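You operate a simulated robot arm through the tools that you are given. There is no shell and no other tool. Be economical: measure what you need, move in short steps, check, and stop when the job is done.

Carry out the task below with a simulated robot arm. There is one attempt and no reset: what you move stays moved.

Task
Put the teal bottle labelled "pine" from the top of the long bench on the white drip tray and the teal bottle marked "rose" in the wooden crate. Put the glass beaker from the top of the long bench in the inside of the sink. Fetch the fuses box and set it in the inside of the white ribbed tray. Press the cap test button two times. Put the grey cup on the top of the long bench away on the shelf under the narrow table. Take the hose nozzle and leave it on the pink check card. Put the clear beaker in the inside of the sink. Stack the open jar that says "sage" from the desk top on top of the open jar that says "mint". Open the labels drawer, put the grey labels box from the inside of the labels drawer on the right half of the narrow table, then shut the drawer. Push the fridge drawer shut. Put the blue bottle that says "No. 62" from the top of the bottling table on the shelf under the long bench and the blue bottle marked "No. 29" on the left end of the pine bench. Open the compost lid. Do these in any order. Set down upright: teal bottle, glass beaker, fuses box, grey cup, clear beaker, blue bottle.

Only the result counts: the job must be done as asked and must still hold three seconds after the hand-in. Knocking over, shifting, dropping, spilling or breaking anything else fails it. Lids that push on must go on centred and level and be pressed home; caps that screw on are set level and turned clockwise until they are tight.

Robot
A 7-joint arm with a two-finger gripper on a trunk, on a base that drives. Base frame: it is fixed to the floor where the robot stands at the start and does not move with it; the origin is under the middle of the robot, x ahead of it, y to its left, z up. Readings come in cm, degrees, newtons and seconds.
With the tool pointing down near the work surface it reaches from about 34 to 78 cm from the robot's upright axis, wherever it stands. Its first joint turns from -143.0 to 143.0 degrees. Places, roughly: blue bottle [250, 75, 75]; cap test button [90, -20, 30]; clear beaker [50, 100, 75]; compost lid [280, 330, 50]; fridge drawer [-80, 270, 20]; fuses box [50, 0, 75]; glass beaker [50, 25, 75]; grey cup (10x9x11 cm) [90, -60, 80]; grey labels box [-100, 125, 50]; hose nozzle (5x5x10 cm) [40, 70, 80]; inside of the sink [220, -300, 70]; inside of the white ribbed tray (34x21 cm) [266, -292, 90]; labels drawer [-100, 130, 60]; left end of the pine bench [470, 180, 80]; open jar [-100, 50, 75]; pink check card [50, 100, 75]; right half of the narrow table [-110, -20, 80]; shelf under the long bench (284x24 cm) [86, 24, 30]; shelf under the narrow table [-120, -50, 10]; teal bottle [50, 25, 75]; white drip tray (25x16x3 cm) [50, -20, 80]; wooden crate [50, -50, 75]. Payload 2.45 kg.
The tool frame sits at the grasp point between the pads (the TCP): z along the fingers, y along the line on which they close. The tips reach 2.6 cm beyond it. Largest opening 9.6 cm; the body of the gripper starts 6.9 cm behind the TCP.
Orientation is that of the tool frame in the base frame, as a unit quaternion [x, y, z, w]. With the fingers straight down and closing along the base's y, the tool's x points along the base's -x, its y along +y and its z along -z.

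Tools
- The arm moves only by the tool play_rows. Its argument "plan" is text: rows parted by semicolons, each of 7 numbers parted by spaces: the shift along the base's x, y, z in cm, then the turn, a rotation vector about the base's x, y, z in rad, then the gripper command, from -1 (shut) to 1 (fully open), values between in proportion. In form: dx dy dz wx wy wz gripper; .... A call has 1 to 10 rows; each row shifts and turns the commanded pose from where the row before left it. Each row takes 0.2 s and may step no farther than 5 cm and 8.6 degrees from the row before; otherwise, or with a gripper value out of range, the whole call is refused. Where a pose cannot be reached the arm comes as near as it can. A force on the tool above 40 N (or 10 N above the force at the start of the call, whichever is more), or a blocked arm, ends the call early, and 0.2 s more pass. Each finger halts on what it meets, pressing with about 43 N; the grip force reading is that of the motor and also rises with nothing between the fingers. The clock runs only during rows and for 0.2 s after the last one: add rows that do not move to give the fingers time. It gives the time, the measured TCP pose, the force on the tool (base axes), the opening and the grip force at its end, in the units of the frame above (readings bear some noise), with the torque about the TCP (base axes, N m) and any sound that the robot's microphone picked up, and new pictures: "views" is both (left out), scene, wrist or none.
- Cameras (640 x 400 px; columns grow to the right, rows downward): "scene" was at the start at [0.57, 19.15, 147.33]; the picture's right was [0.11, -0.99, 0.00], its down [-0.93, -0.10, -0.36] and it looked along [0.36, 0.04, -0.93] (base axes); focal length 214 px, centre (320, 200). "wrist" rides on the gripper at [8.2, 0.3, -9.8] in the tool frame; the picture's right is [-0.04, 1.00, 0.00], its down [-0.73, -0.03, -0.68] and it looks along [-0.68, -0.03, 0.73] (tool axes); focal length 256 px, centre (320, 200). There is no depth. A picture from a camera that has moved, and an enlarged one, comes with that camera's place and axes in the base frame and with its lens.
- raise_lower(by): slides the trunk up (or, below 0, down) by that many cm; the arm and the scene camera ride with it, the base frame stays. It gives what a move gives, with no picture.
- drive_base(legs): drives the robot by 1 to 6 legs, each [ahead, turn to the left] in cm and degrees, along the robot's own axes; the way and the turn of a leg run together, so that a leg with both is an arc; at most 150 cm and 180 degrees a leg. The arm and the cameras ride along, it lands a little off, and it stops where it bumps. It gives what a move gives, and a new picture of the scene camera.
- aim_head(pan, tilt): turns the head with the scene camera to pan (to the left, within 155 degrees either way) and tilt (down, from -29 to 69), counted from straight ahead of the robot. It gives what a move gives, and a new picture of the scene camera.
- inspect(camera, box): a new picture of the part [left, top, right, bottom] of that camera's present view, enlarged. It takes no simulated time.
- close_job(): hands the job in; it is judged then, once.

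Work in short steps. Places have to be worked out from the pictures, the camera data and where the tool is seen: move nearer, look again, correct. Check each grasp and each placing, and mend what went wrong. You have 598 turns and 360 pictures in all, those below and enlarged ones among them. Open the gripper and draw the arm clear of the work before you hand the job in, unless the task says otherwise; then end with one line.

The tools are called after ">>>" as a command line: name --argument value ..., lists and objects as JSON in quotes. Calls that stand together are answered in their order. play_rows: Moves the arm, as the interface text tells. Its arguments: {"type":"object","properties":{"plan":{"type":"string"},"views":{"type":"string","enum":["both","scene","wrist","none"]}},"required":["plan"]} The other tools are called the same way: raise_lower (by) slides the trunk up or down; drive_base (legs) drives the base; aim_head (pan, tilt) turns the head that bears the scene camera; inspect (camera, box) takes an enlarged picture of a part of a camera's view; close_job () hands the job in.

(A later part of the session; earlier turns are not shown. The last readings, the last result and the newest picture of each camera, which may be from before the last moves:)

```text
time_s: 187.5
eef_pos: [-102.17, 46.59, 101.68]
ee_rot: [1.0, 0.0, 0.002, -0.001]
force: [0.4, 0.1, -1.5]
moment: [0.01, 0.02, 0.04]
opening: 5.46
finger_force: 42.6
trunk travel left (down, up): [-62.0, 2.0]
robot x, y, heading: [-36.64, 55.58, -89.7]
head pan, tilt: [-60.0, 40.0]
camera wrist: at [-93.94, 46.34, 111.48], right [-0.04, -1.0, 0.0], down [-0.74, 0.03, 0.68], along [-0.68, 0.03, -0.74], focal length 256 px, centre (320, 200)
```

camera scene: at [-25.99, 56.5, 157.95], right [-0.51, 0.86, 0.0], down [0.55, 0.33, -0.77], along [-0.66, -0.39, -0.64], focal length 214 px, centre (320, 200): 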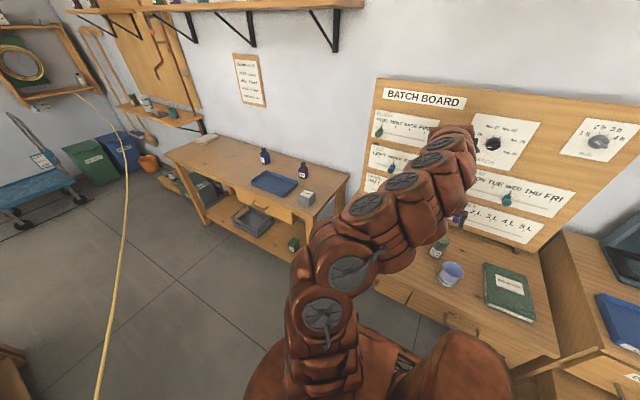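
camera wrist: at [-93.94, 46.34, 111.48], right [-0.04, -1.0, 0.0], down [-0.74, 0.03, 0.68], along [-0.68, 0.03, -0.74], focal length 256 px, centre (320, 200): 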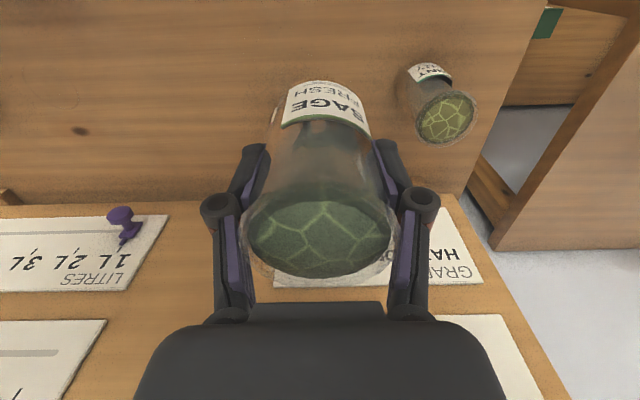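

Mint ≈(−105.7, 34.1), top z≈86.7. I move sage over it and check alignment.

>>> play_rows --plan "-1.2 -4.2 0 0 0 0 -1;-1.2 -4.2 0 0 0 0 -1;-1.1 -4.1 0 0 0 0 -1;0 0 0 0 0 0 -1" --views "wrist"

```text
time_s: 188.5
eef_pos: [-105.75, 34.17, 101.6]
ee_rot: [1.0, -0.001, 0.002, -0.002]
force: [-0.7, -0.7, -1.6]
moment: [0.01, 0.03, 0.01]
opening: 5.42
finger_force: 42.8
trunk travel left (down, up): [-62.0, 2.0]
robot x, y, heading: [-37.06, 55.37, -89.6]
head pan, tilt: [-60.0, 40.0]
camera wrist: at [-97.51, 33.84, 111.46], right [-0.04, -1.0, 0.0], down [-0.74, 0.03, 0.68], along [-0.68, 0.03, -0.74], focal length 256 px, centre (320, 200)
```

wrist: 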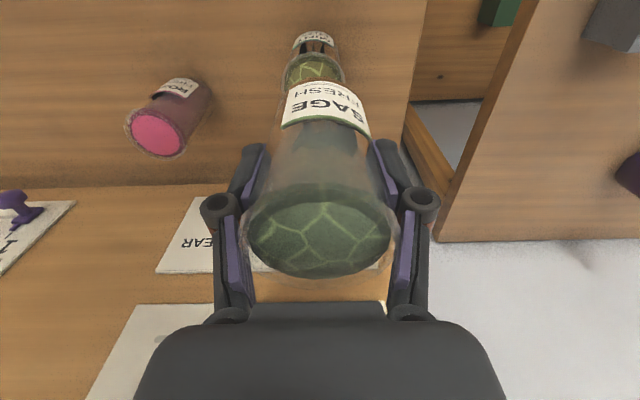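

>>> inspect --camera "wrist" --box '[230, 20, 410, 140]'

```text
3.33 times, centred on (320, 80) of wrist
camera zoom: at [-97.51, 33.84, 111.46], right [-0.04, -1.0, 0.0], down [-0.74, 0.03, 0.68], along [-0.68, 0.03, -0.74], focal length 853 px, centre (320, 600)
```

zoom: 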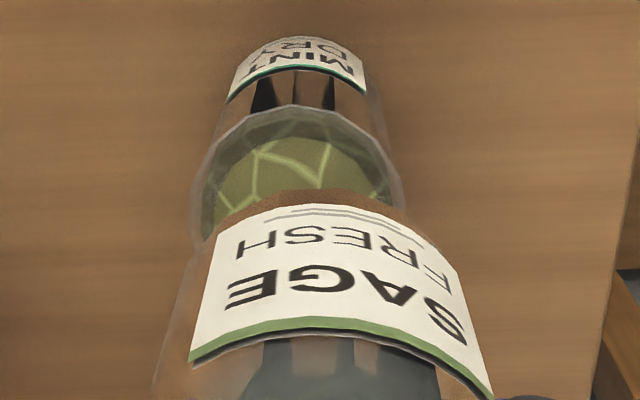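

Mint appears ~0.75 cm to +y of sage's base. I correct and lower to just above.

>>> play_rows --plan "-0.1 0.75 0 0 0 0 -1;0 0 -4 0 0 0 -1;0 0 -3 0 0 0 -1;0 0 0 0 0 0 -1" --views "wrist"

>>> inspect --camera "wrist" --box '[230, 20, 410, 140]'

>>> inspect --camera "scene" --box '[360, 150, 500, 270]'

```text
time_s: 189.5
eef_pos: [-105.67, 34.87, 94.62]
ee_rot: [1.0, 0.0, 0.002, -0.003]
force: [0.0, 0.2, -1.6]
moment: [-0.01, 0.0, 0.01]
opening: 5.46
finger_force: 43.0
trunk travel left (down, up): [-62.0, 2.0]
robot x, y, heading: [-36.49, 54.99, -89.5]
head pan, tilt: [-60.0, 40.0]
camera wrist: at [-97.6, 34.64, 104.48], right [-0.04, -1.0, 0.0], down [-0.74, 0.03, 0.68], along [-0.68, 0.03, -0.74], focal length 256 px, centre (320, 200)
```

wrist: 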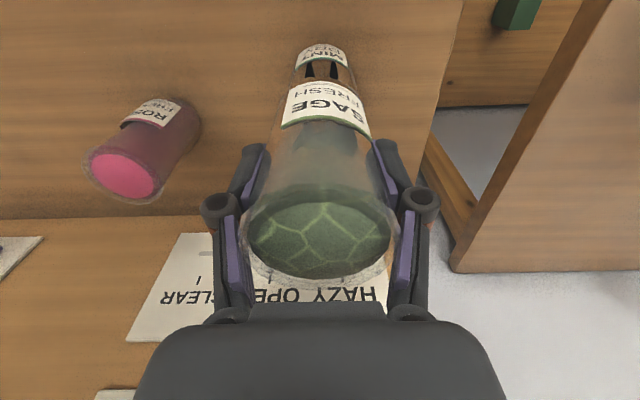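

```text
3.33 times, centred on (320, 80) of wrist
camera zoom: at [-97.6, 34.64, 104.48], right [-0.04, -1.0, 0.0], down [-0.74, 0.03, 0.68], along [-0.68, 0.03, -0.74], focal length 853 px, centre (320, 600)
```

zoom: 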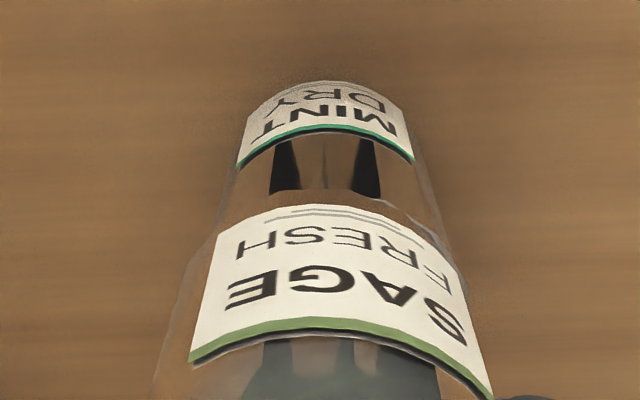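

```text
3.33 times, centred on (430, 210) of scene
camera zoom: at [-26.01, 56.49, 157.95], right [-0.51, 0.86, 0.0], down [0.55, 0.33, -0.77], along [-0.66, -0.39, -0.64], focal length 715 px, centre (-47, 167)
```

zoom: 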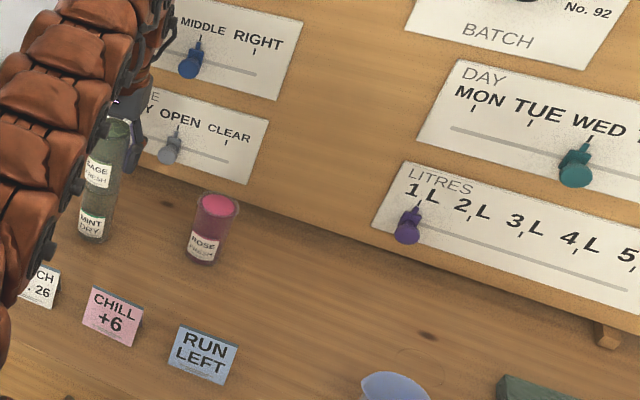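

Aligned. Lower slowly to contact.

>>> play_rows --plan "0 0 -1.5 0 0 0 -1;0 0 -0.5 0 0 0 -1;0 0 -0.4 0 0 0 -1;0 0 -0.3 0 0 0 -1;0 0 0 0 0 0 -1" --views "none"

```text
time_s: 189.9
eef_pos: [-105.91, 34.95, 94.52]
ee_rot: [1.0, 0.0, -0.006, 0.001]
force: [4.1, 1.8, 29.1]
moment: [0.11, -0.95, 0.02]
opening: 5.44
finger_force: 42.5
trunk travel left (down, up): [-62.0, 2.0]
robot x, y, heading: [-36.99, 55.51, -89.4]
head pan, tilt: [-60.0, 40.0]
stopped in row 1: the force on the tool passed its limit at 56 N (the readings are from after the stop); the commanded pose is now the measured one
```

Contact came early and off-centre. I look closely.

>>> play_rows --plan "0 0 0.3 0 0 0 -1" --views "wrist"

>>> inspect --camera "scene" --box '[360, 180, 420, 230]'

```text
time_s: 190.3
eef_pos: [-105.83, 34.82, 94.43]
ee_rot: [1.0, 0.0, -0.003, 0.0]
force: [1.2, 0.3, 14.8]
moment: [-0.02, -0.46, 0.02]
opening: 5.44
finger_force: 43.0
trunk travel left (down, up): [-62.0, 2.0]
robot x, y, heading: [-36.49, 55.57, -89.4]
head pan, tilt: [-60.0, 40.0]
camera wrist: at [-97.62, 34.65, 104.29], right [-0.04, -1.0, 0.0], down [-0.73, 0.03, 0.68], along [-0.68, 0.03, -0.73], focal length 256 px, centre (320, 200)
```

wrist: 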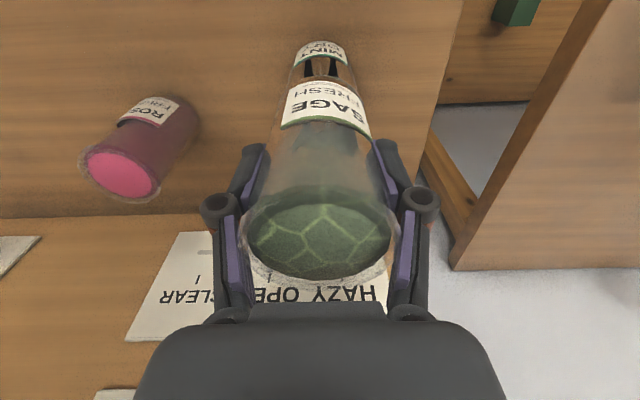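

```text
8.00 times, centred on (390, 205) of scene
camera zoom: at [-25.89, 56.53, 157.93], right [-0.51, 0.86, 0.0], down [0.55, 0.33, -0.77], along [-0.66, -0.39, -0.64], focal length 1716 px, centre (-240, 160)
```

zoom: 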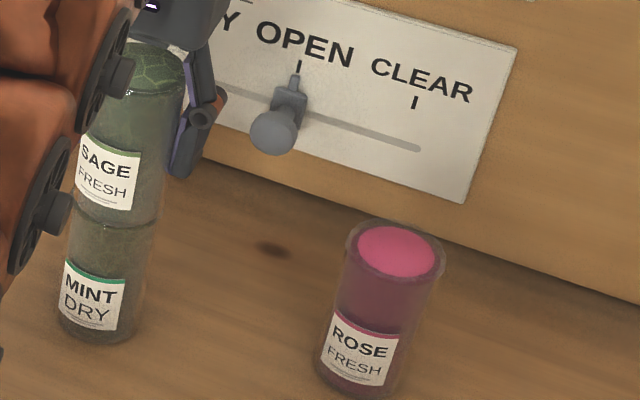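

The silhouettes line up: sage sits on mint. I release and rise.

>>> play_rows --plan "0 0 0.2 0 0 0 -1;0 0 0 0 0 0 -0.2;0 0 0 0 0 0 0.2;0 0 0 0 0 0 0.6;0 0 0 0 0 0 1;0 0 2 0 0 0 1;0 0 4 0 0 0 1;1 0 4.5 0 0 0 1" --views "wrist"

>>> inspect --camera "scene" --box '[360, 180, 420, 230]'

```text
time_s: 192.1
eef_pos: [-105.01, 34.9, 105.14]
ee_rot: [1.0, 0.0, -0.003, 0.0]
force: [-0.2, -0.3, -0.6]
moment: [0.06, -0.03, -0.01]
opening: 9.62
finger_force: 0.0
trunk travel left (down, up): [-62.0, 2.0]
robot x, y, heading: [-37.01, 55.31, -89.3]
head pan, tilt: [-60.0, 40.0]
camera wrist: at [-96.73, 34.67, 114.96], right [-0.04, -1.0, 0.0], down [-0.73, 0.03, 0.68], along [-0.68, 0.03, -0.73], focal length 256 px, centre (320, 200)
```

wrist: 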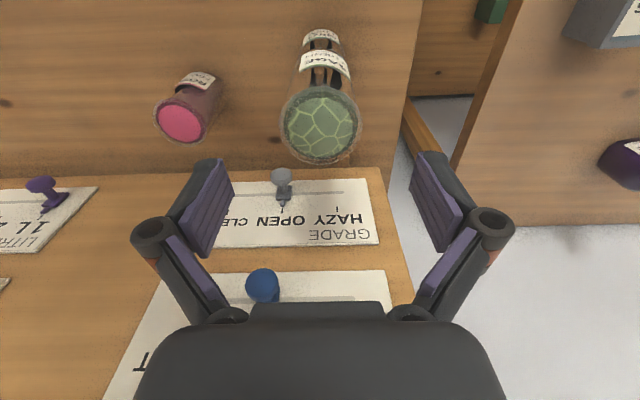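

```text
8.00 times, centred on (390, 205) of scene
camera zoom: at [-26.04, 56.48, 157.96], right [-0.51, 0.86, 0.0], down [0.55, 0.33, -0.77], along [-0.66, -0.39, -0.64], focal length 1716 px, centre (-240, 160)
```

zoom: 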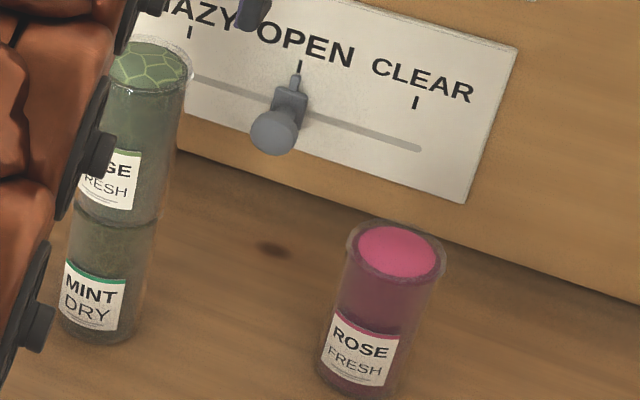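

Stack is good. I retract and drive back to the open drawer, keeping the hand high.

>>> play_rows --plan "1 0 4 0 0 0 1;4 1 1 0 0 0 1;4 1 1 0 0 0 1;4 1 0 0 0 0 1;3 1 0 0 0 0 1" --views "none"

>>> drive_base --legs '[[0, -25], [-88, 0], [0, 24]]'

```text
time_s: 193.3
eef_pos: [-88.88, 38.71, 111.17]
ee_rot: [1.0, 0.0, -0.004, 0.0]
force: [0.2, -0.3, 0.1]
moment: [0.02, -0.03, -0.04]
opening: 9.59
finger_force: 0.0
trunk travel left (down, up): [-62.0, 2.0]
robot x, y, heading: [-37.12, 55.05, -89.6]
head pan, tilt: [-60.0, 40.0]
```

```text
time_s: 200.4
eef_pos: [-52.99, 119.69, 111.22]
ee_rot: [1.0, -0.004, -0.003, 0.0]
force: [0.7, 0.2, -0.3]
moment: [0.01, 0.01, 0.01]
opening: 9.57
finger_force: 0.0
trunk travel left (down, up): [-62.0, 2.0]
robot x, y, heading: [-1.04, 135.52, -90.4]
head pan, tilt: [-60.0, 40.0]
camera scene: at [9.98, 136.76, 157.95], right [-0.5, 0.86, 0.0], down [0.56, 0.32, -0.77], along [-0.66, -0.38, -0.64], focal length 214 px, centre (320, 200)
```

scene: 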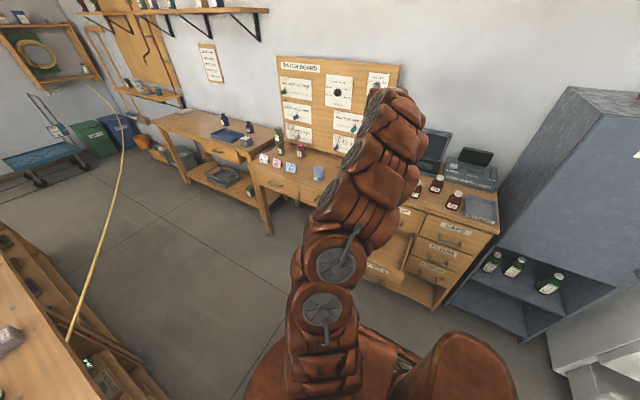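

I push the drawer first with the vertical closed fingers against the handle, then finish horizontally. Move in front of the handle and descend.

>>> play_rows --plan "3 3 0 0 0 0 -1;3 3 -1 0 0 0 -1;3 3 -2 0 0 0 -1;0 0.2 -4.9 0 0 0 -1;0 0 -4.9 0 0 0 -1;0 0 -4.9 0 0 0 -1;0 0 -4.9 0 0 0 -1;0 0 -4.9 0 0 0 -1;0 0 -4.9 0 0 0 -1" --views "both"

```text
time_s: 202.4
eef_pos: [-44.06, 128.79, 78.85]
ee_rot: [1.0, -0.005, -0.004, 0.0]
force: [0.5, -0.8, 0.7]
moment: [0.02, 0.04, -0.03]
opening: 0.0
finger_force: 28.8
trunk travel left (down, up): [-62.0, 2.0]
robot x, y, heading: [-0.74, 135.86, -89.9]
head pan, tilt: [-60.0, 40.0]
camera scene: at [10.03, 136.76, 157.95], right [-0.5, 0.86, 0.0], down [0.56, 0.32, -0.77], along [-0.66, -0.38, -0.64], focal length 214 px, centre (320, 200)
camera wrist: at [-35.9, 128.52, 88.58], right [-0.05, -1.0, 0.0], down [-0.73, 0.04, 0.68], along [-0.68, 0.03, -0.73], focal length 256 px, centre (320, 200)
```

scene: 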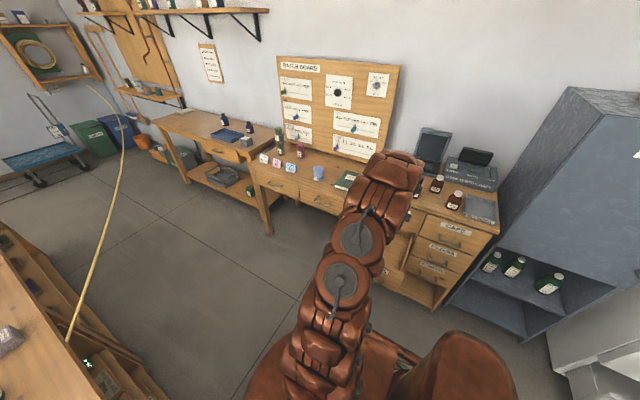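
wrist: 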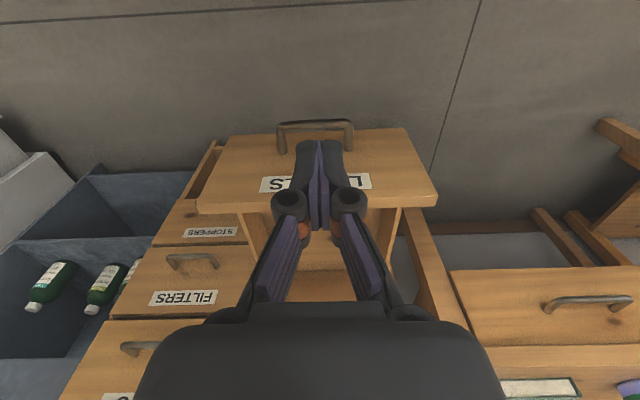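

Handle at x≈−51; fingers at −44 are in front. Descend to z≈58.3 and begin pushing.

>>> play_rows --plan "0 0 -4.9 0 0 0 -1;0 0 -4.9 0 0 0 -1;0 0 -4.9 0 0 0 -1;0 0 -4.9 0 0 0 -1;0 0 -0.9 0 0 0 -1;-2 0 0 0 0 0 -1;-2 0 0 0 0 0 -1;-1.5 0 0 0 0 0 -1;-1.5 0 0 0 0 0 -1;-1.5 0 0 0 0 0 -1" --views "wrist"

```text
time_s: 204.6
eef_pos: [-52.72, 128.91, 58.26]
ee_rot: [1.0, -0.005, -0.005, 0.0]
force: [-0.1, -0.2, -0.2]
moment: [-0.03, -0.01, 0.04]
opening: 0.01
finger_force: 28.1
trunk travel left (down, up): [-62.0, 2.0]
robot x, y, heading: [-0.32, 135.63, -90.1]
head pan, tilt: [-60.0, 40.0]
camera wrist: at [-44.45, 128.58, 68.16], right [-0.05, -1.0, 0.0], down [-0.73, 0.04, 0.69], along [-0.68, 0.03, -0.73], focal length 256 px, centre (320, 200)
```

wrist: 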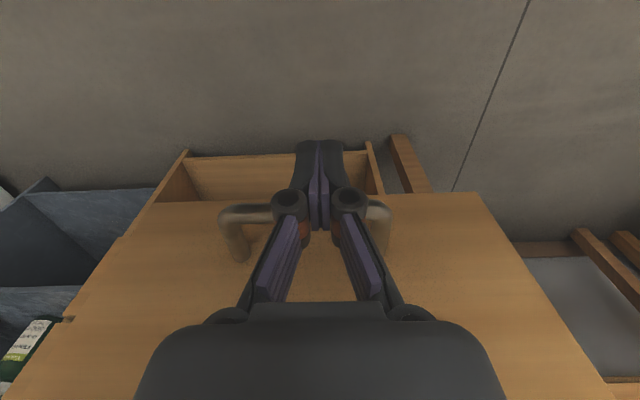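

Fingers press on the bar; the drawer moves. Continue pushing to x≈−70.

>>> play_rows --plan "-2 0 0 0 0 0 -1;-2 0 0 0 0 0 -1;-2 0 0 0 0 0 -1;-2 0 0 0 0 0 -1;-2 0 0 0 0 0 -1;-2 0 0 0 0 0 -1;-2 0 0 0 0 0 -1;-2 0 0 0 0 0 -1;-1 0 0 0 0 0 -1" --views "both"

```text
time_s: 206.6
eef_pos: [-69.62, 128.7, 58.27]
ee_rot: [1.0, -0.004, -0.004, 0.0]
force: [-1.2, -0.4, -0.6]
moment: [0.04, 0.01, 0.0]
opening: 0.0
finger_force: 28.6
trunk travel left (down, up): [-62.0, 2.0]
robot x, y, heading: [-0.82, 135.61, -89.9]
head pan, tilt: [-60.0, 40.0]
camera scene: at [9.98, 136.72, 157.95], right [-0.5, 0.86, 0.0], down [0.56, 0.32, -0.77], along [-0.66, -0.39, -0.64], focal length 214 px, centre (320, 200)
camera wrist: at [-61.43, 128.43, 68.1], right [-0.05, -1.0, 0.0], down [-0.73, 0.04, 0.68], along [-0.68, 0.03, -0.73], focal length 256 px, centre (320, 200)
```

scene: 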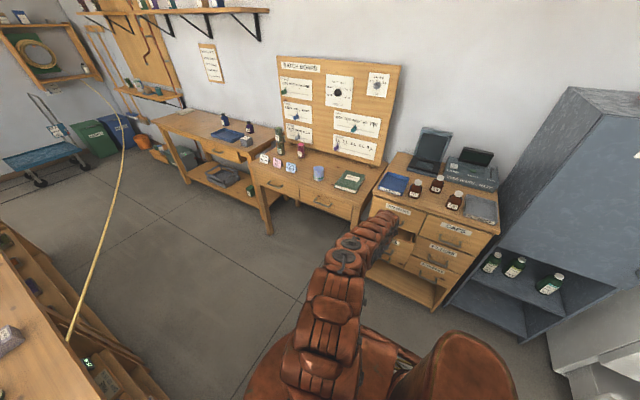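
wrist: 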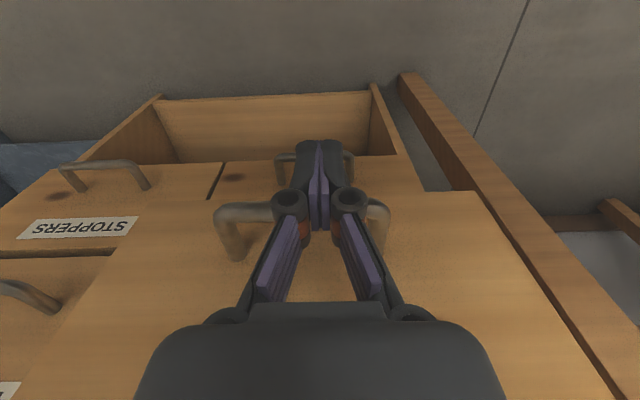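

≈10 cm remain. To avoid the upper handle I back off and tilt the tool 45° forward before finishing.

>>> play_rows --plan "2.5 0 1 0 0 0 -1;2.5 0 1 0 0.13 0 -1;1 0 1 0 0.13 0 -1;0 0 1 0 0.13 0 -1;0 0 1 0 0.13 0 -1;0 0 0.5 0 0.13 0 -1;0 0 0 0 0.13 0 -1;0 0 0 0 0 0 -1" --views "wrist"

```text
time_s: 208.4
eef_pos: [-63.55, 128.72, 63.76]
ee_rot: [0.924, -0.004, -0.383, 0.003]
force: [0.3, 0.1, -0.6]
moment: [0.0, 0.03, -0.01]
opening: 0.02
finger_force: 28.3
trunk travel left (down, up): [-62.0, 2.0]
robot x, y, heading: [-1.01, 135.79, -89.8]
head pan, tilt: [-60.0, 40.0]
camera wrist: at [-50.88, 128.5, 64.97], right [-0.03, -1.0, 0.04], down [-0.04, 0.04, 1.0], along [-1.0, 0.03, -0.04], focal length 256 px, centre (320, 200)
```

wrist: 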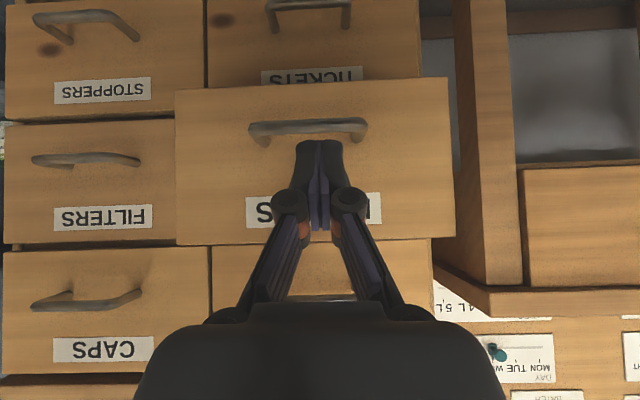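

The tips point just above the handle. Push −x until the face is flush.

>>> play_rows --plan "-3 0 0 0 0 0 -1;-3 0 0 0 0 0 -1;-2 0 0 0 0 0 -1;-2 0 0 0 0 0 -1;-2 0 0 0 0 0 -1;-1.5 0 0 0 0 0 -1;-1.5 0 0 0 0 0 -1;-1 0 0 0 0 0 -1;-1 0 0 0 0 0 -1" --views "wrist"

```text
time_s: 210.4
eef_pos: [-80.27, 128.91, 63.6]
ee_rot: [0.925, -0.005, -0.38, 0.002]
force: [22.1, 2.8, 5.1]
moment: [0.02, -0.09, -0.04]
opening: 0.62
finger_force: 28.5
trunk travel left (down, up): [-62.0, 2.0]
robot x, y, heading: [-0.82, 135.71, -90.0]
head pan, tilt: [-60.0, 40.0]
camera wrist: at [-67.64, 128.62, 64.94], right [-0.04, -1.0, 0.03], down [-0.04, 0.04, 1.0], along [-1.0, 0.04, -0.04], focal length 256 px, centre (320, 200)
```

wrist: 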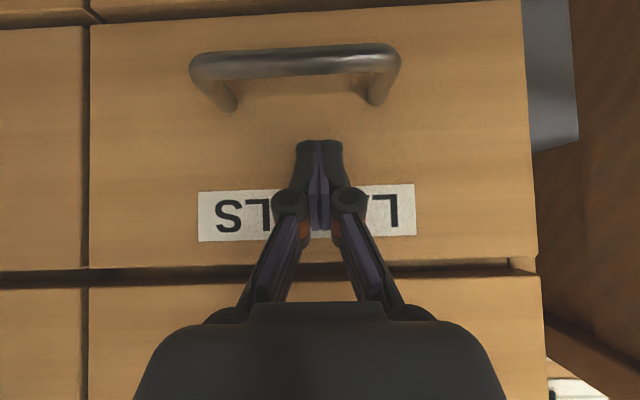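

Resistance appears; push a bit more to verify it is home.

>>> play_rows --plan "-0.5 0 0 0 0 0 -1;-0.4 0 0 0 0 0 -1;0 0 0 0 0 0 -1" --views "none"

>>> play_rows --plan "3 0 0 0 0 0 -1;4 0 0 0 0 0 -1;4 0 0 0 -0.13 0 -1;2 0 2 0 -0.13 0 -1;1 0 2 0 -0.13 0 -1" --views "wrist"

```text
time_s: 210.8
eef_pos: [-80.27, 128.93, 63.39]
ee_rot: [0.926, -0.005, -0.376, 0.0]
force: [15.0, 0.5, 4.8]
moment: [0.02, -0.01, 0.05]
opening: 0.61
finger_force: 28.7
trunk travel left (down, up): [-62.0, 2.0]
robot x, y, heading: [-1.12, 135.79, -89.7]
head pan, tilt: [-60.0, 40.0]
stopped in row 1: the force on the tool passed its limit at 51 N (the readings are from after the stop); the commanded pose is now the measured one
```

```text
time_s: 212.0
eef_pos: [-66.3, 128.95, 67.47]
ee_rot: [0.982, -0.004, -0.19, 0.001]
force: [0.7, -0.6, -0.2]
moment: [-0.02, -0.02, -0.01]
opening: 0.0
finger_force: 28.4
trunk travel left (down, up): [-62.0, 2.0]
robot x, y, heading: [-1.15, 135.95, -90.0]
head pan, tilt: [-60.0, 40.0]
camera wrist: at [-55.11, 128.67, 73.53], right [-0.05, -1.0, 0.02], down [-0.43, 0.04, 0.9], along [-0.9, 0.03, -0.43], focal length 256 px, centre (320, 200)
```

wrist: 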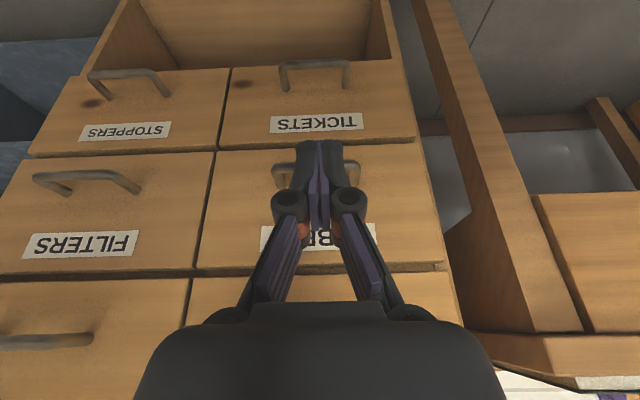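

The drawer is flush. Next the fridge drawer: I raise the arm and drive back along +y.

>>> play_rows --plan "2 0 4 0 -0.13 0 0;2 0 4 0 -0.13 0 0;2 0 4 0 -0.12 0 0;2 0 4.5 0 0 0 0;2 0 4.5 0 0 0 0;2 0 4.5 0 0 0 0;0 0 4.5 0 0 0 0" --views "none"

>>> drive_base --legs '[[-110, 0]]'

```text
time_s: 213.6
eef_pos: [-54.47, 128.9, 97.59]
ee_rot: [1.0, -0.005, -0.002, -0.002]
force: [-0.6, 0.0, 0.3]
moment: [0.04, -0.01, -0.01]
opening: 4.81
finger_force: 0.0
trunk travel left (down, up): [-62.0, 2.0]
robot x, y, heading: [-0.98, 135.19, -90.2]
head pan, tilt: [-60.0, 40.0]
```

```text
time_s: 219.2
eef_pos: [-54.85, 239.6, 97.56]
ee_rot: [1.0, -0.004, -0.002, 0.0]
force: [0.5, 0.2, 0.4]
moment: [0.01, 0.02, 0.03]
opening: 4.83
finger_force: 0.0
trunk travel left (down, up): [-62.0, 2.0]
robot x, y, heading: [-1.35, 246.66, -89.8]
head pan, tilt: [-60.0, 40.0]
camera scene: at [9.56, 247.58, 157.95], right [-0.5, 0.86, 0.0], down [0.56, 0.32, -0.77], along [-0.66, -0.39, -0.64], focal length 214 px, centre (320, 200)
```

scene: 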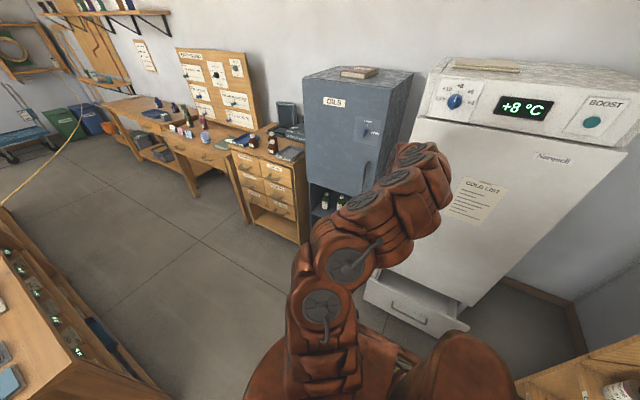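

The fridge drawer front is ≈(−67, 266), low. I shift the base to y≈273, x≈−8 and lower the trunk.

>>> drive_base --legs '[[0, 15], [-27, 0], [0, -15]]'

>>> play_rows --plan "3 0 0 0 0 0 -1;3 0 0 0 0 0 -1;3 0 0 0 0 0 -1" --views "none"

>>> raise_lower --by -45

>>> play_rows --plan "0 0 0 0 0 0 -1" --views "both"

```text
time_s: 222.9
eef_pos: [-62.21, 265.98, 97.51]
ee_rot: [1.0, -0.004, -0.003, 0.0]
force: [-0.1, 0.2, -0.7]
moment: [-0.03, -0.04, 0.0]
opening: 4.79
finger_force: 0.1
trunk travel left (down, up): [-62.0, 2.0]
robot x, y, heading: [-8.32, 272.59, -90.0]
head pan, tilt: [-60.0, 40.0]
camera scene: at [2.36, 273.82, 157.95], right [-0.5, 0.86, 0.0], down [0.56, 0.32, -0.77], along [-0.66, -0.38, -0.64], focal length 214 px, centre (320, 200)
```

scene: 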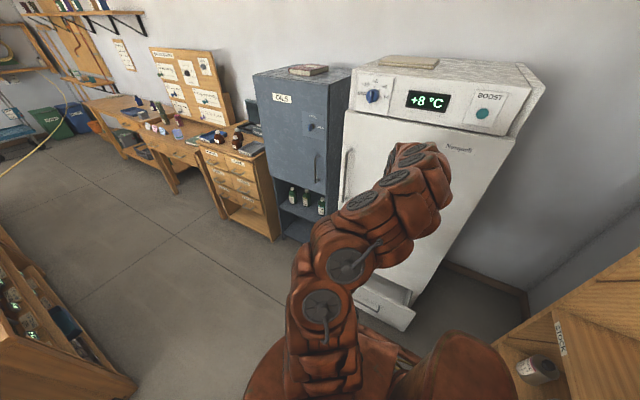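

```text
time_s: 223.8
eef_pos: [-53.1, 266.03, 97.49]
ee_rot: [1.0, -0.005, -0.004, -0.001]
force: [-0.3, -0.2, 0.3]
moment: [-0.01, 0.0, 0.02]
opening: 0.0
finger_force: 22.8
trunk travel left (down, up): [-62.0, 2.0]
robot x, y, heading: [-8.55, 272.68, -89.8]
head pan, tilt: [-60.0, 40.0]
```

```text
refused: -45 is not a number from -40 to 40
```

```text
time_s: 224.2
eef_pos: [-53.2, 266.06, 97.56]
ee_rot: [1.0, -0.005, -0.004, 0.0]
force: [0.8, -0.3, -0.2]
moment: [0.01, -0.01, 0.03]
opening: 0.0
finger_force: 28.7
trunk travel left (down, up): [-62.0, 2.0]
robot x, y, heading: [-8.19, 272.73, -90.0]
head pan, tilt: [-60.0, 40.0]
camera scene: at [2.37, 273.83, 157.95], right [-0.5, 0.86, 0.0], down [0.56, 0.32, -0.77], along [-0.66, -0.38, -0.64], focal length 214 px, centre (320, 200)
camera wrist: at [-44.88, 265.71, 107.36], right [-0.05, -1.0, 0.0], down [-0.73, 0.03, 0.68], along [-0.68, 0.03, -0.73], focal length 256 px, centre (320, 200)
```

scene: 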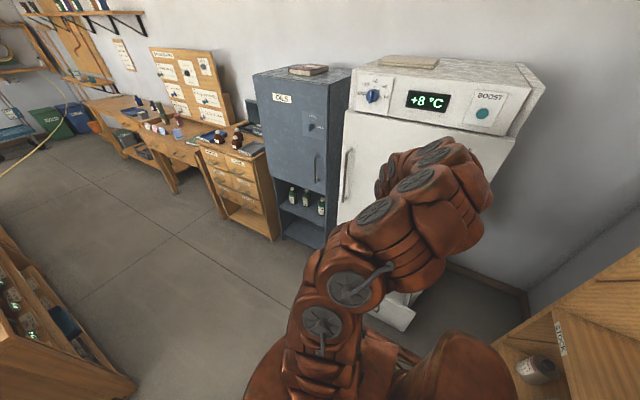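
wrist: 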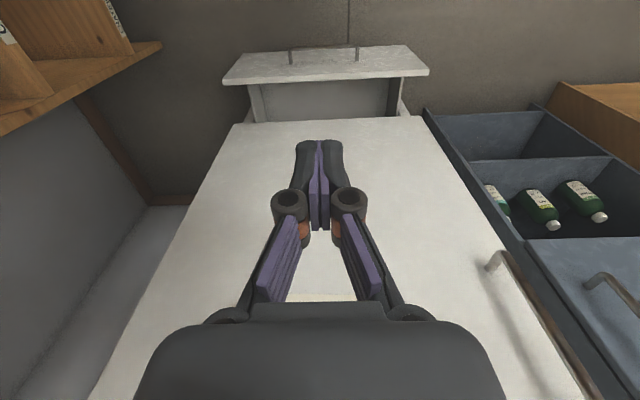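

The drawer sticks out ~11 cm (front x≈−71; fridge face ≈−82). I lower the trunk and tilt the tool.

>>> raise_lower --by -40

>>> play_rows --plan "0 0 -3 0 0.13 0 -1;0 0 -3 0 0.13 0 -1;0 0 -3 0 0.13 0 -1;0 0 -3 0 0.13 0 -1;0 0 -3 0 0.13 0 -1;0 0 -3 0 0.13 0 -1;0 0 -3 0 0 0 -1;0 0 -3 0 0 0 -1" --views "wrist"

```text
time_s: 228.0
eef_pos: [-53.04, 266.09, 57.57]
ee_rot: [1.0, -0.005, -0.004, -0.001]
force: [-0.3, -0.6, 0.9]
moment: [0.0, 0.05, 0.03]
opening: 0.0
finger_force: 28.8
trunk travel left (down, up): [-22.0, 42.0]
robot x, y, heading: [-8.54, 272.76, -89.9]
head pan, tilt: [-60.0, 40.0]
```

```text
time_s: 229.8
eef_pos: [-58.38, 263.17, 34.82]
ee_rot: [0.933, 0.0, -0.36, 0.016]
force: [0.2, -1.1, -0.3]
moment: [0.05, 0.0, -0.02]
opening: 0.0
finger_force: 28.9
out of reach, approached as far as the arm can: row 4, 5, 6
trunk travel left (down, up): [-22.0, 42.0]
robot x, y, heading: [-8.5, 272.89, -89.9]
head pan, tilt: [-60.0, 40.0]
camera wrist: at [-45.75, 263.03, 36.63], right [-0.02, -1.0, 0.06], down [-0.09, 0.06, 0.99], along [-1.0, 0.01, -0.09], focal length 256 px, centre (320, 200)
```

wrist: 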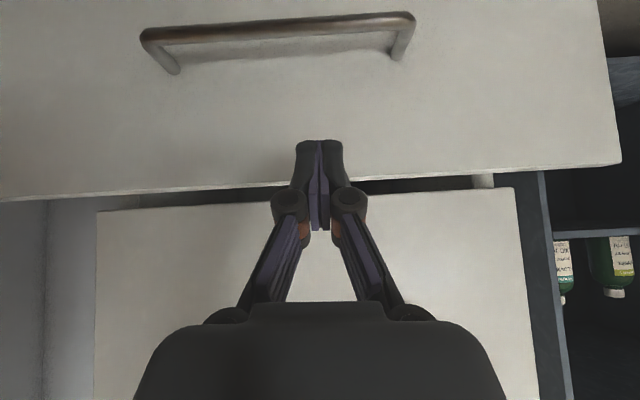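

Lower 9 cm more so the tips face the drawer front, then push.

>>> raise_lower --by -9

>>> play_rows --plan "-3 0 0 0 0 0 -1;-3 0 0 0 0 0 -1;-2 0 0 0 0 0 -1;-2 0 0 0 0 0 -1;-2 0 0 0 0 0 -1;-2 0 0 0 0 0 -1;-2 0 0 0 0 0 -1;-2 0 0 0 0 0 -1" --views "wrist"

```text
time_s: 231.0
eef_pos: [-58.36, 263.04, 25.83]
ee_rot: [0.933, 0.0, -0.36, 0.016]
force: [0.0, 0.5, -0.2]
moment: [0.0, 0.01, 0.0]
opening: 0.0
finger_force: 28.8
trunk travel left (down, up): [-13.0, 51.0]
robot x, y, heading: [-8.37, 272.99, -90.0]
head pan, tilt: [-60.0, 40.0]
```

```text
time_s: 232.8
eef_pos: [-76.43, 263.12, 25.88]
ee_rot: [0.933, 0.0, -0.361, 0.015]
force: [-0.1, 0.7, -0.1]
moment: [0.0, -0.03, -0.06]
opening: 0.0
finger_force: 28.9
trunk travel left (down, up): [-13.0, 51.0]
robot x, y, heading: [-8.57, 272.74, -89.8]
head pan, tilt: [-60.0, 40.0]
camera wrist: at [-63.72, 263.04, 27.7], right [-0.02, -1.0, 0.06], down [-0.09, 0.06, 0.99], along [-1.0, 0.01, -0.09], focal length 256 px, centre (320, 200)
```

wrist: 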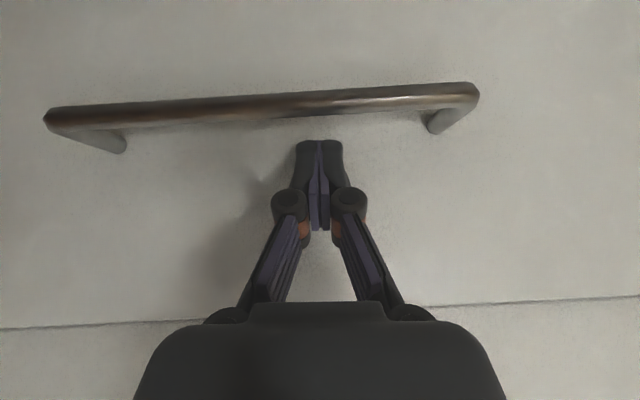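

Continue pushing until resistance.

>>> play_rows --plan "-1 0 0 0 0 0 -1;-1 0 0 0 0 0 -1;-1 0 0 0 0 0 -1;-1 0 0 0 0 0 -1;-1 0 0 0 0 0 -1;-0.5 0 0 0 0 0 -1;-0.5 0 0 0 0 0 -1" --views "wrist"

```text
time_s: 233.9
eef_pos: [-79.99, 262.97, 25.5]
ee_rot: [0.936, 0.0, -0.353, 0.017]
force: [3.3, -0.5, 0.2]
moment: [0.0, -0.06, -0.03]
opening: 0.01
finger_force: 28.4
trunk travel left (down, up): [-13.0, 51.0]
robot x, y, heading: [-8.31, 272.94, -90.1]
head pan, tilt: [-60.0, 40.0]
stopped in row 5: the force on the tool passed its limit at 63 N (the readings are from after the stop); the commanded pose is now the measured one
camera wrist: at [-67.38, 262.95, 27.42], right [-0.02, -1.0, 0.06], down [-0.1, 0.06, 0.99], along [-0.99, 0.01, -0.1], focal length 256 px, centre (320, 200)
```

wrist: 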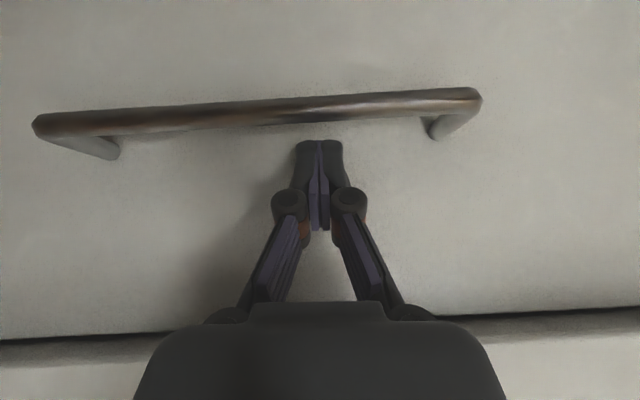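

Hit the stop. I back off and look.

>>> play_rows --plan "3 0 0 0 0 0 -1;4 0 0 0 0 0 -1;4 0 1 0 0 0 -1;4 0 1 0 0 0 -1;2 0 2 0 -0.13 0 -1" --views "wrist"

```text
time_s: 235.1
eef_pos: [-63.03, 263.08, 29.5]
ee_rot: [0.956, -0.001, -0.294, 0.017]
force: [-1.1, 0.5, -0.1]
moment: [-0.04, 0.01, 0.0]
opening: 0.0
finger_force: 28.9
trunk travel left (down, up): [-13.0, 51.0]
robot x, y, heading: [-8.53, 272.62, -89.9]
head pan, tilt: [-60.0, 40.0]
camera wrist: at [-50.73, 263.0, 33.08], right [-0.03, -1.0, 0.05], down [-0.23, 0.06, 0.97], along [-0.97, 0.01, -0.23], focal length 256 px, centre (320, 200)
```

wrist: 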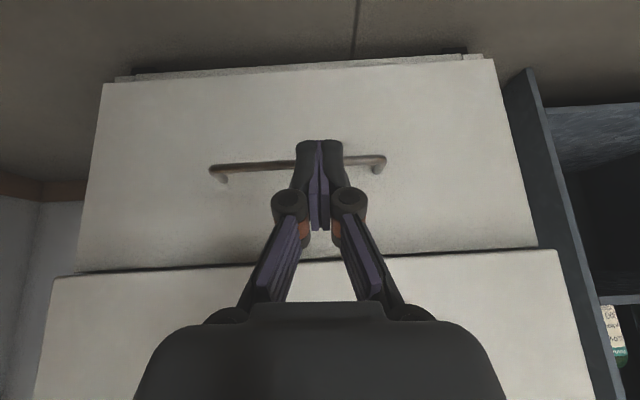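

Fridge drawer is shut. Next the compost lid at (280, 330): raise the trunk, turn to face +x and look.

>>> raise_lower --by 40

>>> drive_base --legs '[[0, 90]]'

>>> aim_head --pan 10 --tilt 20

```text
time_s: 238.9
eef_pos: [-63.09, 263.06, 69.29]
ee_rot: [0.956, -0.001, -0.293, 0.017]
force: [0.5, -0.3, -0.7]
moment: [-0.03, 0.0, -0.01]
opening: 0.01
finger_force: 28.0
trunk travel left (down, up): [-53.0, 11.0]
robot x, y, heading: [-8.21, 272.48, -89.8]
head pan, tilt: [-60.0, 40.0]
```

```text
time_s: 243.2
eef_pos: [1.52, 218.3, 69.51]
ee_rot: [0.675, 0.677, -0.196, 0.219]
force: [-0.3, -0.1, -0.4]
moment: [-0.01, -0.02, 0.01]
opening: 0.0
finger_force: 28.8
trunk travel left (down, up): [-53.0, 11.0]
robot x, y, heading: [-8.21, 272.87, 0.5]
head pan, tilt: [-60.0, 40.0]
camera scene: at [-9.28, 283.84, 148.95], right [-0.86, -0.51, 0.0], down [-0.33, 0.55, -0.77], along [0.39, -0.66, -0.64], focal length 214 px, centre (320, 200)
```

scene: 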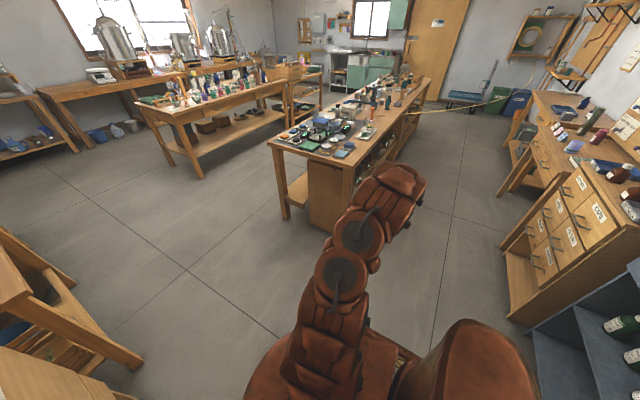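

```text
time_s: 244.6
eef_pos: [1.67, 218.09, 69.46]
ee_rot: [0.675, 0.677, -0.195, 0.219]
force: [0.8, -0.1, 0.4]
moment: [-0.04, -0.05, -0.01]
opening: 0.0
finger_force: 28.4
trunk travel left (down, up): [-53.0, 11.0]
robot x, y, heading: [-8.48, 273.15, 0.4]
head pan, tilt: [10.0, 20.0]
camera scene: at [-4.44, 292.85, 152.09], right [0.18, -0.98, 0.0], down [-0.34, -0.06, -0.94], along [0.92, 0.17, -0.34], focal length 214 px, centre (320, 200)
```

scene: 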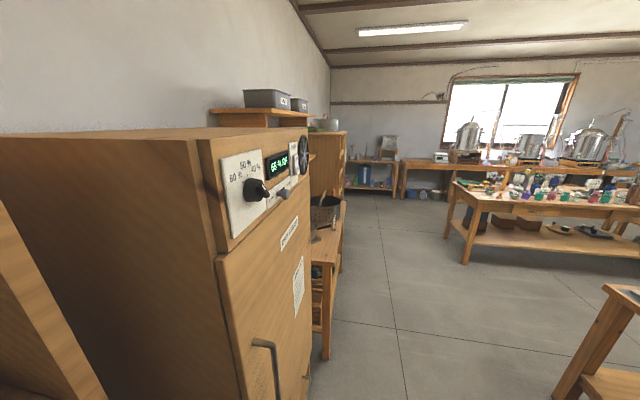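

The aisle along +x is clear. I drive ahead.

>>> drive_base --legs '[[0, -4], [150, 0], [70, 3]]'

>>> aim_head --pan 40 --tilt 40

```text
time_s: 255.8
eef_pos: [220.63, 209.02, 69.41]
ee_rot: [0.674, 0.678, -0.195, 0.221]
force: [0.3, -0.1, -0.5]
moment: [0.03, 0.01, -0.01]
opening: 0.02
finger_force: 28.4
trunk travel left (down, up): [-53.0, 11.0]
robot x, y, heading: [210.69, 263.43, 0.6]
head pan, tilt: [10.0, 20.0]
camera scene: at [214.44, 283.69, 152.09], right [0.18, -0.98, 0.0], down [-0.34, -0.06, -0.94], along [0.92, 0.17, -0.34], focal length 214 px, centre (320, 200)
```

scene: 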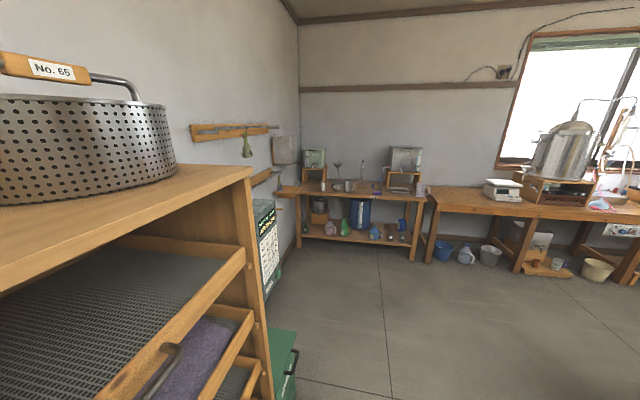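

```text
time_s: 256.8
eef_pos: [220.64, 208.99, 69.35]
ee_rot: [0.673, 0.679, -0.195, 0.219]
force: [-0.6, -0.1, 0.1]
moment: [-0.01, 0.02, -0.02]
opening: 0.0
finger_force: 28.8
trunk travel left (down, up): [-53.0, 11.0]
robot x, y, heading: [210.42, 263.32, 1.0]
head pan, tilt: [40.0, 40.0]
camera scene: at [211.75, 287.51, 148.96], right [0.65, -0.76, 0.0], down [-0.49, -0.42, -0.77], along [0.58, 0.5, -0.64], focal length 214 px, centre (320, 200)
```

scene: 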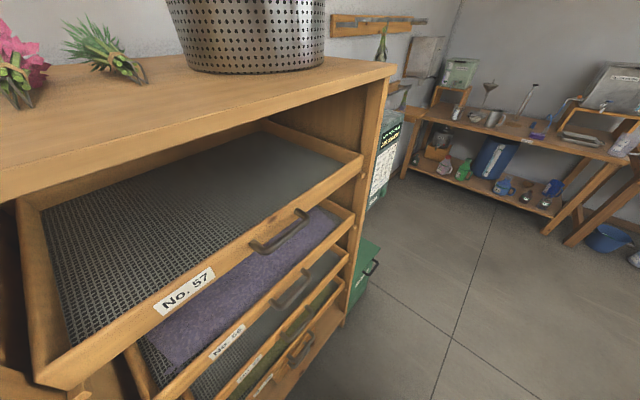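

I see the green compost bin at ≈(276, 312+). I raise the arm, drive alongside and turn so it's on my right.

>>> play_rows --plan "0 0 4.5 0.1 0 0 -1;0 0 4.5 0.1 0 0 -1;0 0 4.5 0.1 0 0 -1;0 0 4.5 0.1 0 0 -1;0 0 4.5 0.1 0 0 -1;0 0 4.5 0.1 0 0 -1;0 0 4 0 0 0 -1;0 0 4 0 0 0 -1" --views "none"

>>> drive_base --legs '[[70, 0], [0, 179]]'

>>> aim_head --pan -55 --tilt 45

```text
time_s: 258.6
eef_pos: [220.74, 209.01, 104.57]
ee_rot: [0.709, 0.705, 0.016, 0.011]
force: [-0.3, -0.1, -0.4]
moment: [0.0, -0.02, 0.03]
opening: 0.01
finger_force: 28.3
trunk travel left (down, up): [-53.0, 11.0]
robot x, y, heading: [210.27, 263.78, 0.6]
head pan, tilt: [40.0, 40.0]
```

```text
time_s: 269.0
eef_pos: [281.27, 319.96, 104.48]
ee_rot: [-0.638, 0.77, 0.01, -0.009]
force: [3.6, 0.4, -0.6]
moment: [-0.04, 0.14, 0.02]
opening: 0.0
finger_force: 28.5
trunk travel left (down, up): [-53.0, 11.0]
robot x, y, heading: [281.07, 264.15, 170.7]
head pan, tilt: [40.0, 40.0]
stopped in leg 2: the force on the tool passed its limit at 51 N (the readings are from after the stop); the commanded pose is now the measured one
camera scene: at [275.88, 241.7, 148.95], right [-0.51, 0.86, 0.0], down [0.55, 0.33, -0.77], along [-0.66, -0.39, -0.64], focal length 214 px, centre (320, 200)
```

scene: 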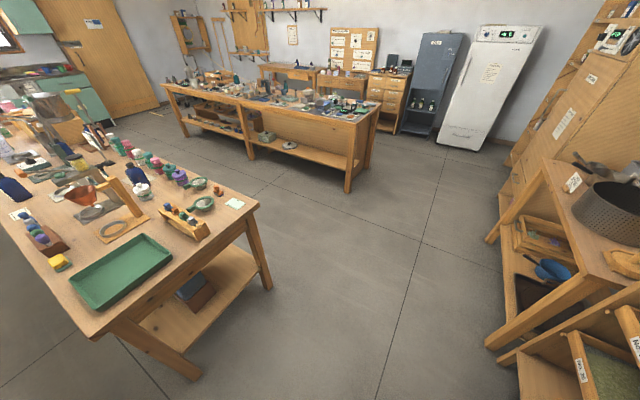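

```text
time_s: 270.7
eef_pos: [281.36, 320.0, 104.55]
ee_rot: [-0.638, 0.77, 0.01, -0.01]
force: [7.9, -2.5, -3.4]
moment: [0.21, 0.47, 0.22]
opening: 0.0
finger_force: 29.1
trunk travel left (down, up): [-53.0, 11.0]
robot x, y, heading: [281.11, 264.31, 170.7]
head pan, tilt: [-55.0, 45.0]
camera scene: at [279.72, 253.35, 148.22], right [0.9, 0.43, 0.0], down [0.31, -0.64, -0.71], along [-0.31, 0.64, -0.71], focal length 214 px, centre (320, 200)
```

scene: 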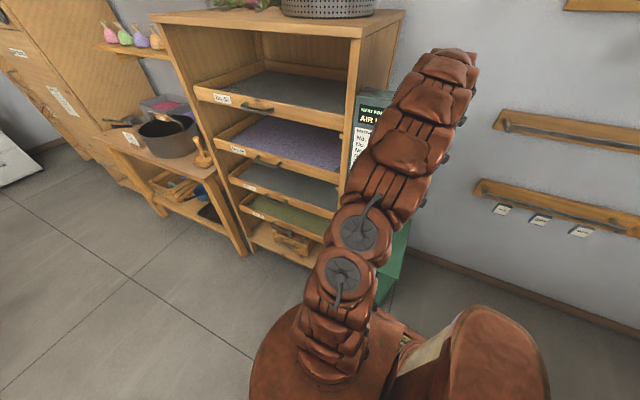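

The hand bumped a sign at (281, 320). I turn back a bit and look.

>>> drive_base --legs '[[0, -14]]'

>>> play_rows --plan "0 -3 0 0 0 0 -1;0 -3 0 0 0 0 -1" --views "both"

>>> inspect --camera "scene" --box '[280, 60, 460, 300]'

```text
time_s: 271.9
eef_pos: [294.75, 318.3, 104.48]
ee_rot: [-0.54, 0.842, 0.011, -0.008]
force: [0.0, -0.4, 0.0]
moment: [0.03, 0.02, 0.0]
opening: 0.0
finger_force: 28.3
trunk travel left (down, up): [-53.0, 11.0]
robot x, y, heading: [281.02, 264.37, 156.6]
head pan, tilt: [-55.0, 45.0]
camera scene: at [276.93, 254.07, 148.22], right [0.98, 0.2, 0.0], down [0.14, -0.69, -0.71], along [-0.14, 0.69, -0.71], focal length 214 px, centre (320, 200)
```

scene: 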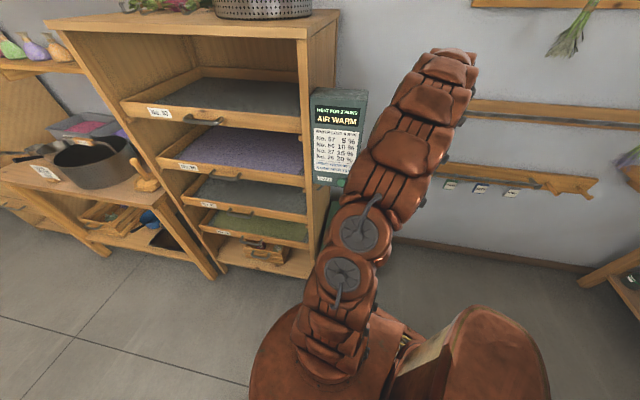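

```text
time_s: 272.5
eef_pos: [294.72, 312.25, 104.44]
ee_rot: [-0.541, 0.841, 0.01, -0.008]
force: [0.0, -1.0, -0.9]
moment: [-0.02, -0.01, 0.01]
opening: 0.0
finger_force: 28.6
trunk travel left (down, up): [-53.0, 11.0]
robot x, y, heading: [281.13, 264.3, 156.6]
head pan, tilt: [-55.0, 45.0]
camera scene: at [276.93, 254.1, 148.23], right [0.98, 0.2, 0.0], down [0.14, -0.69, -0.71], along [-0.14, 0.69, -0.71], focal length 214 px, centre (320, 200)
camera wrist: at [291.32, 304.98, 114.3], right [-0.89, 0.45, 0.03], down [0.35, 0.65, 0.68], along [0.29, 0.61, -0.74], focal length 256 px, centre (320, 200)
```

scene: 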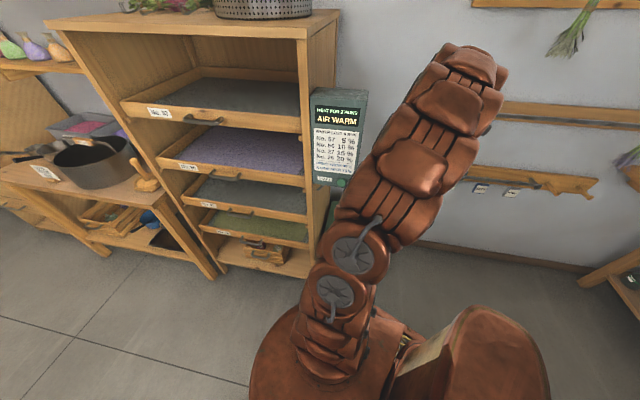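
wrist: 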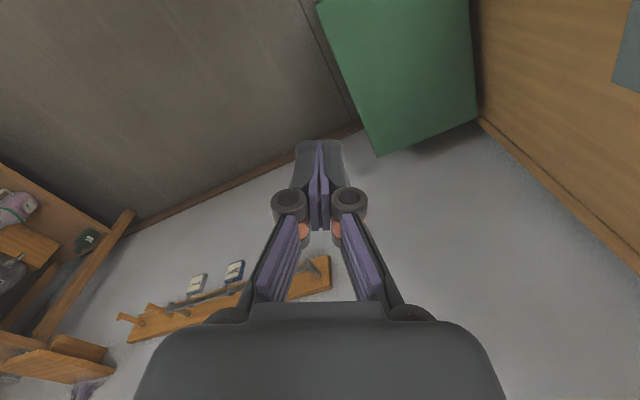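

```text
1.67 times, centred on (370, 180) of scene
camera zoom: at [276.93, 254.1, 148.23], right [0.98, 0.2, 0.0], down [0.14, -0.69, -0.71], along [-0.14, 0.69, -0.71], focal length 358 px, centre (237, 233)
```

zoom: 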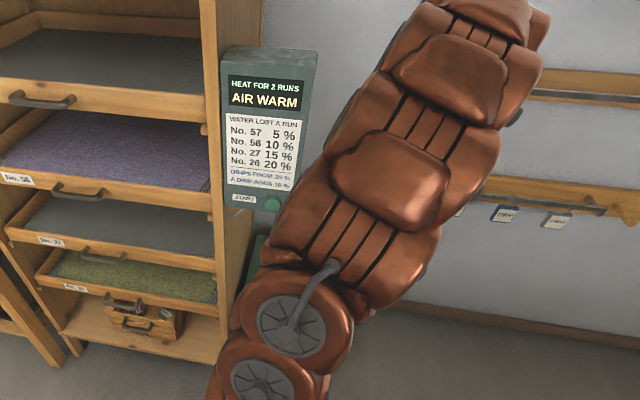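

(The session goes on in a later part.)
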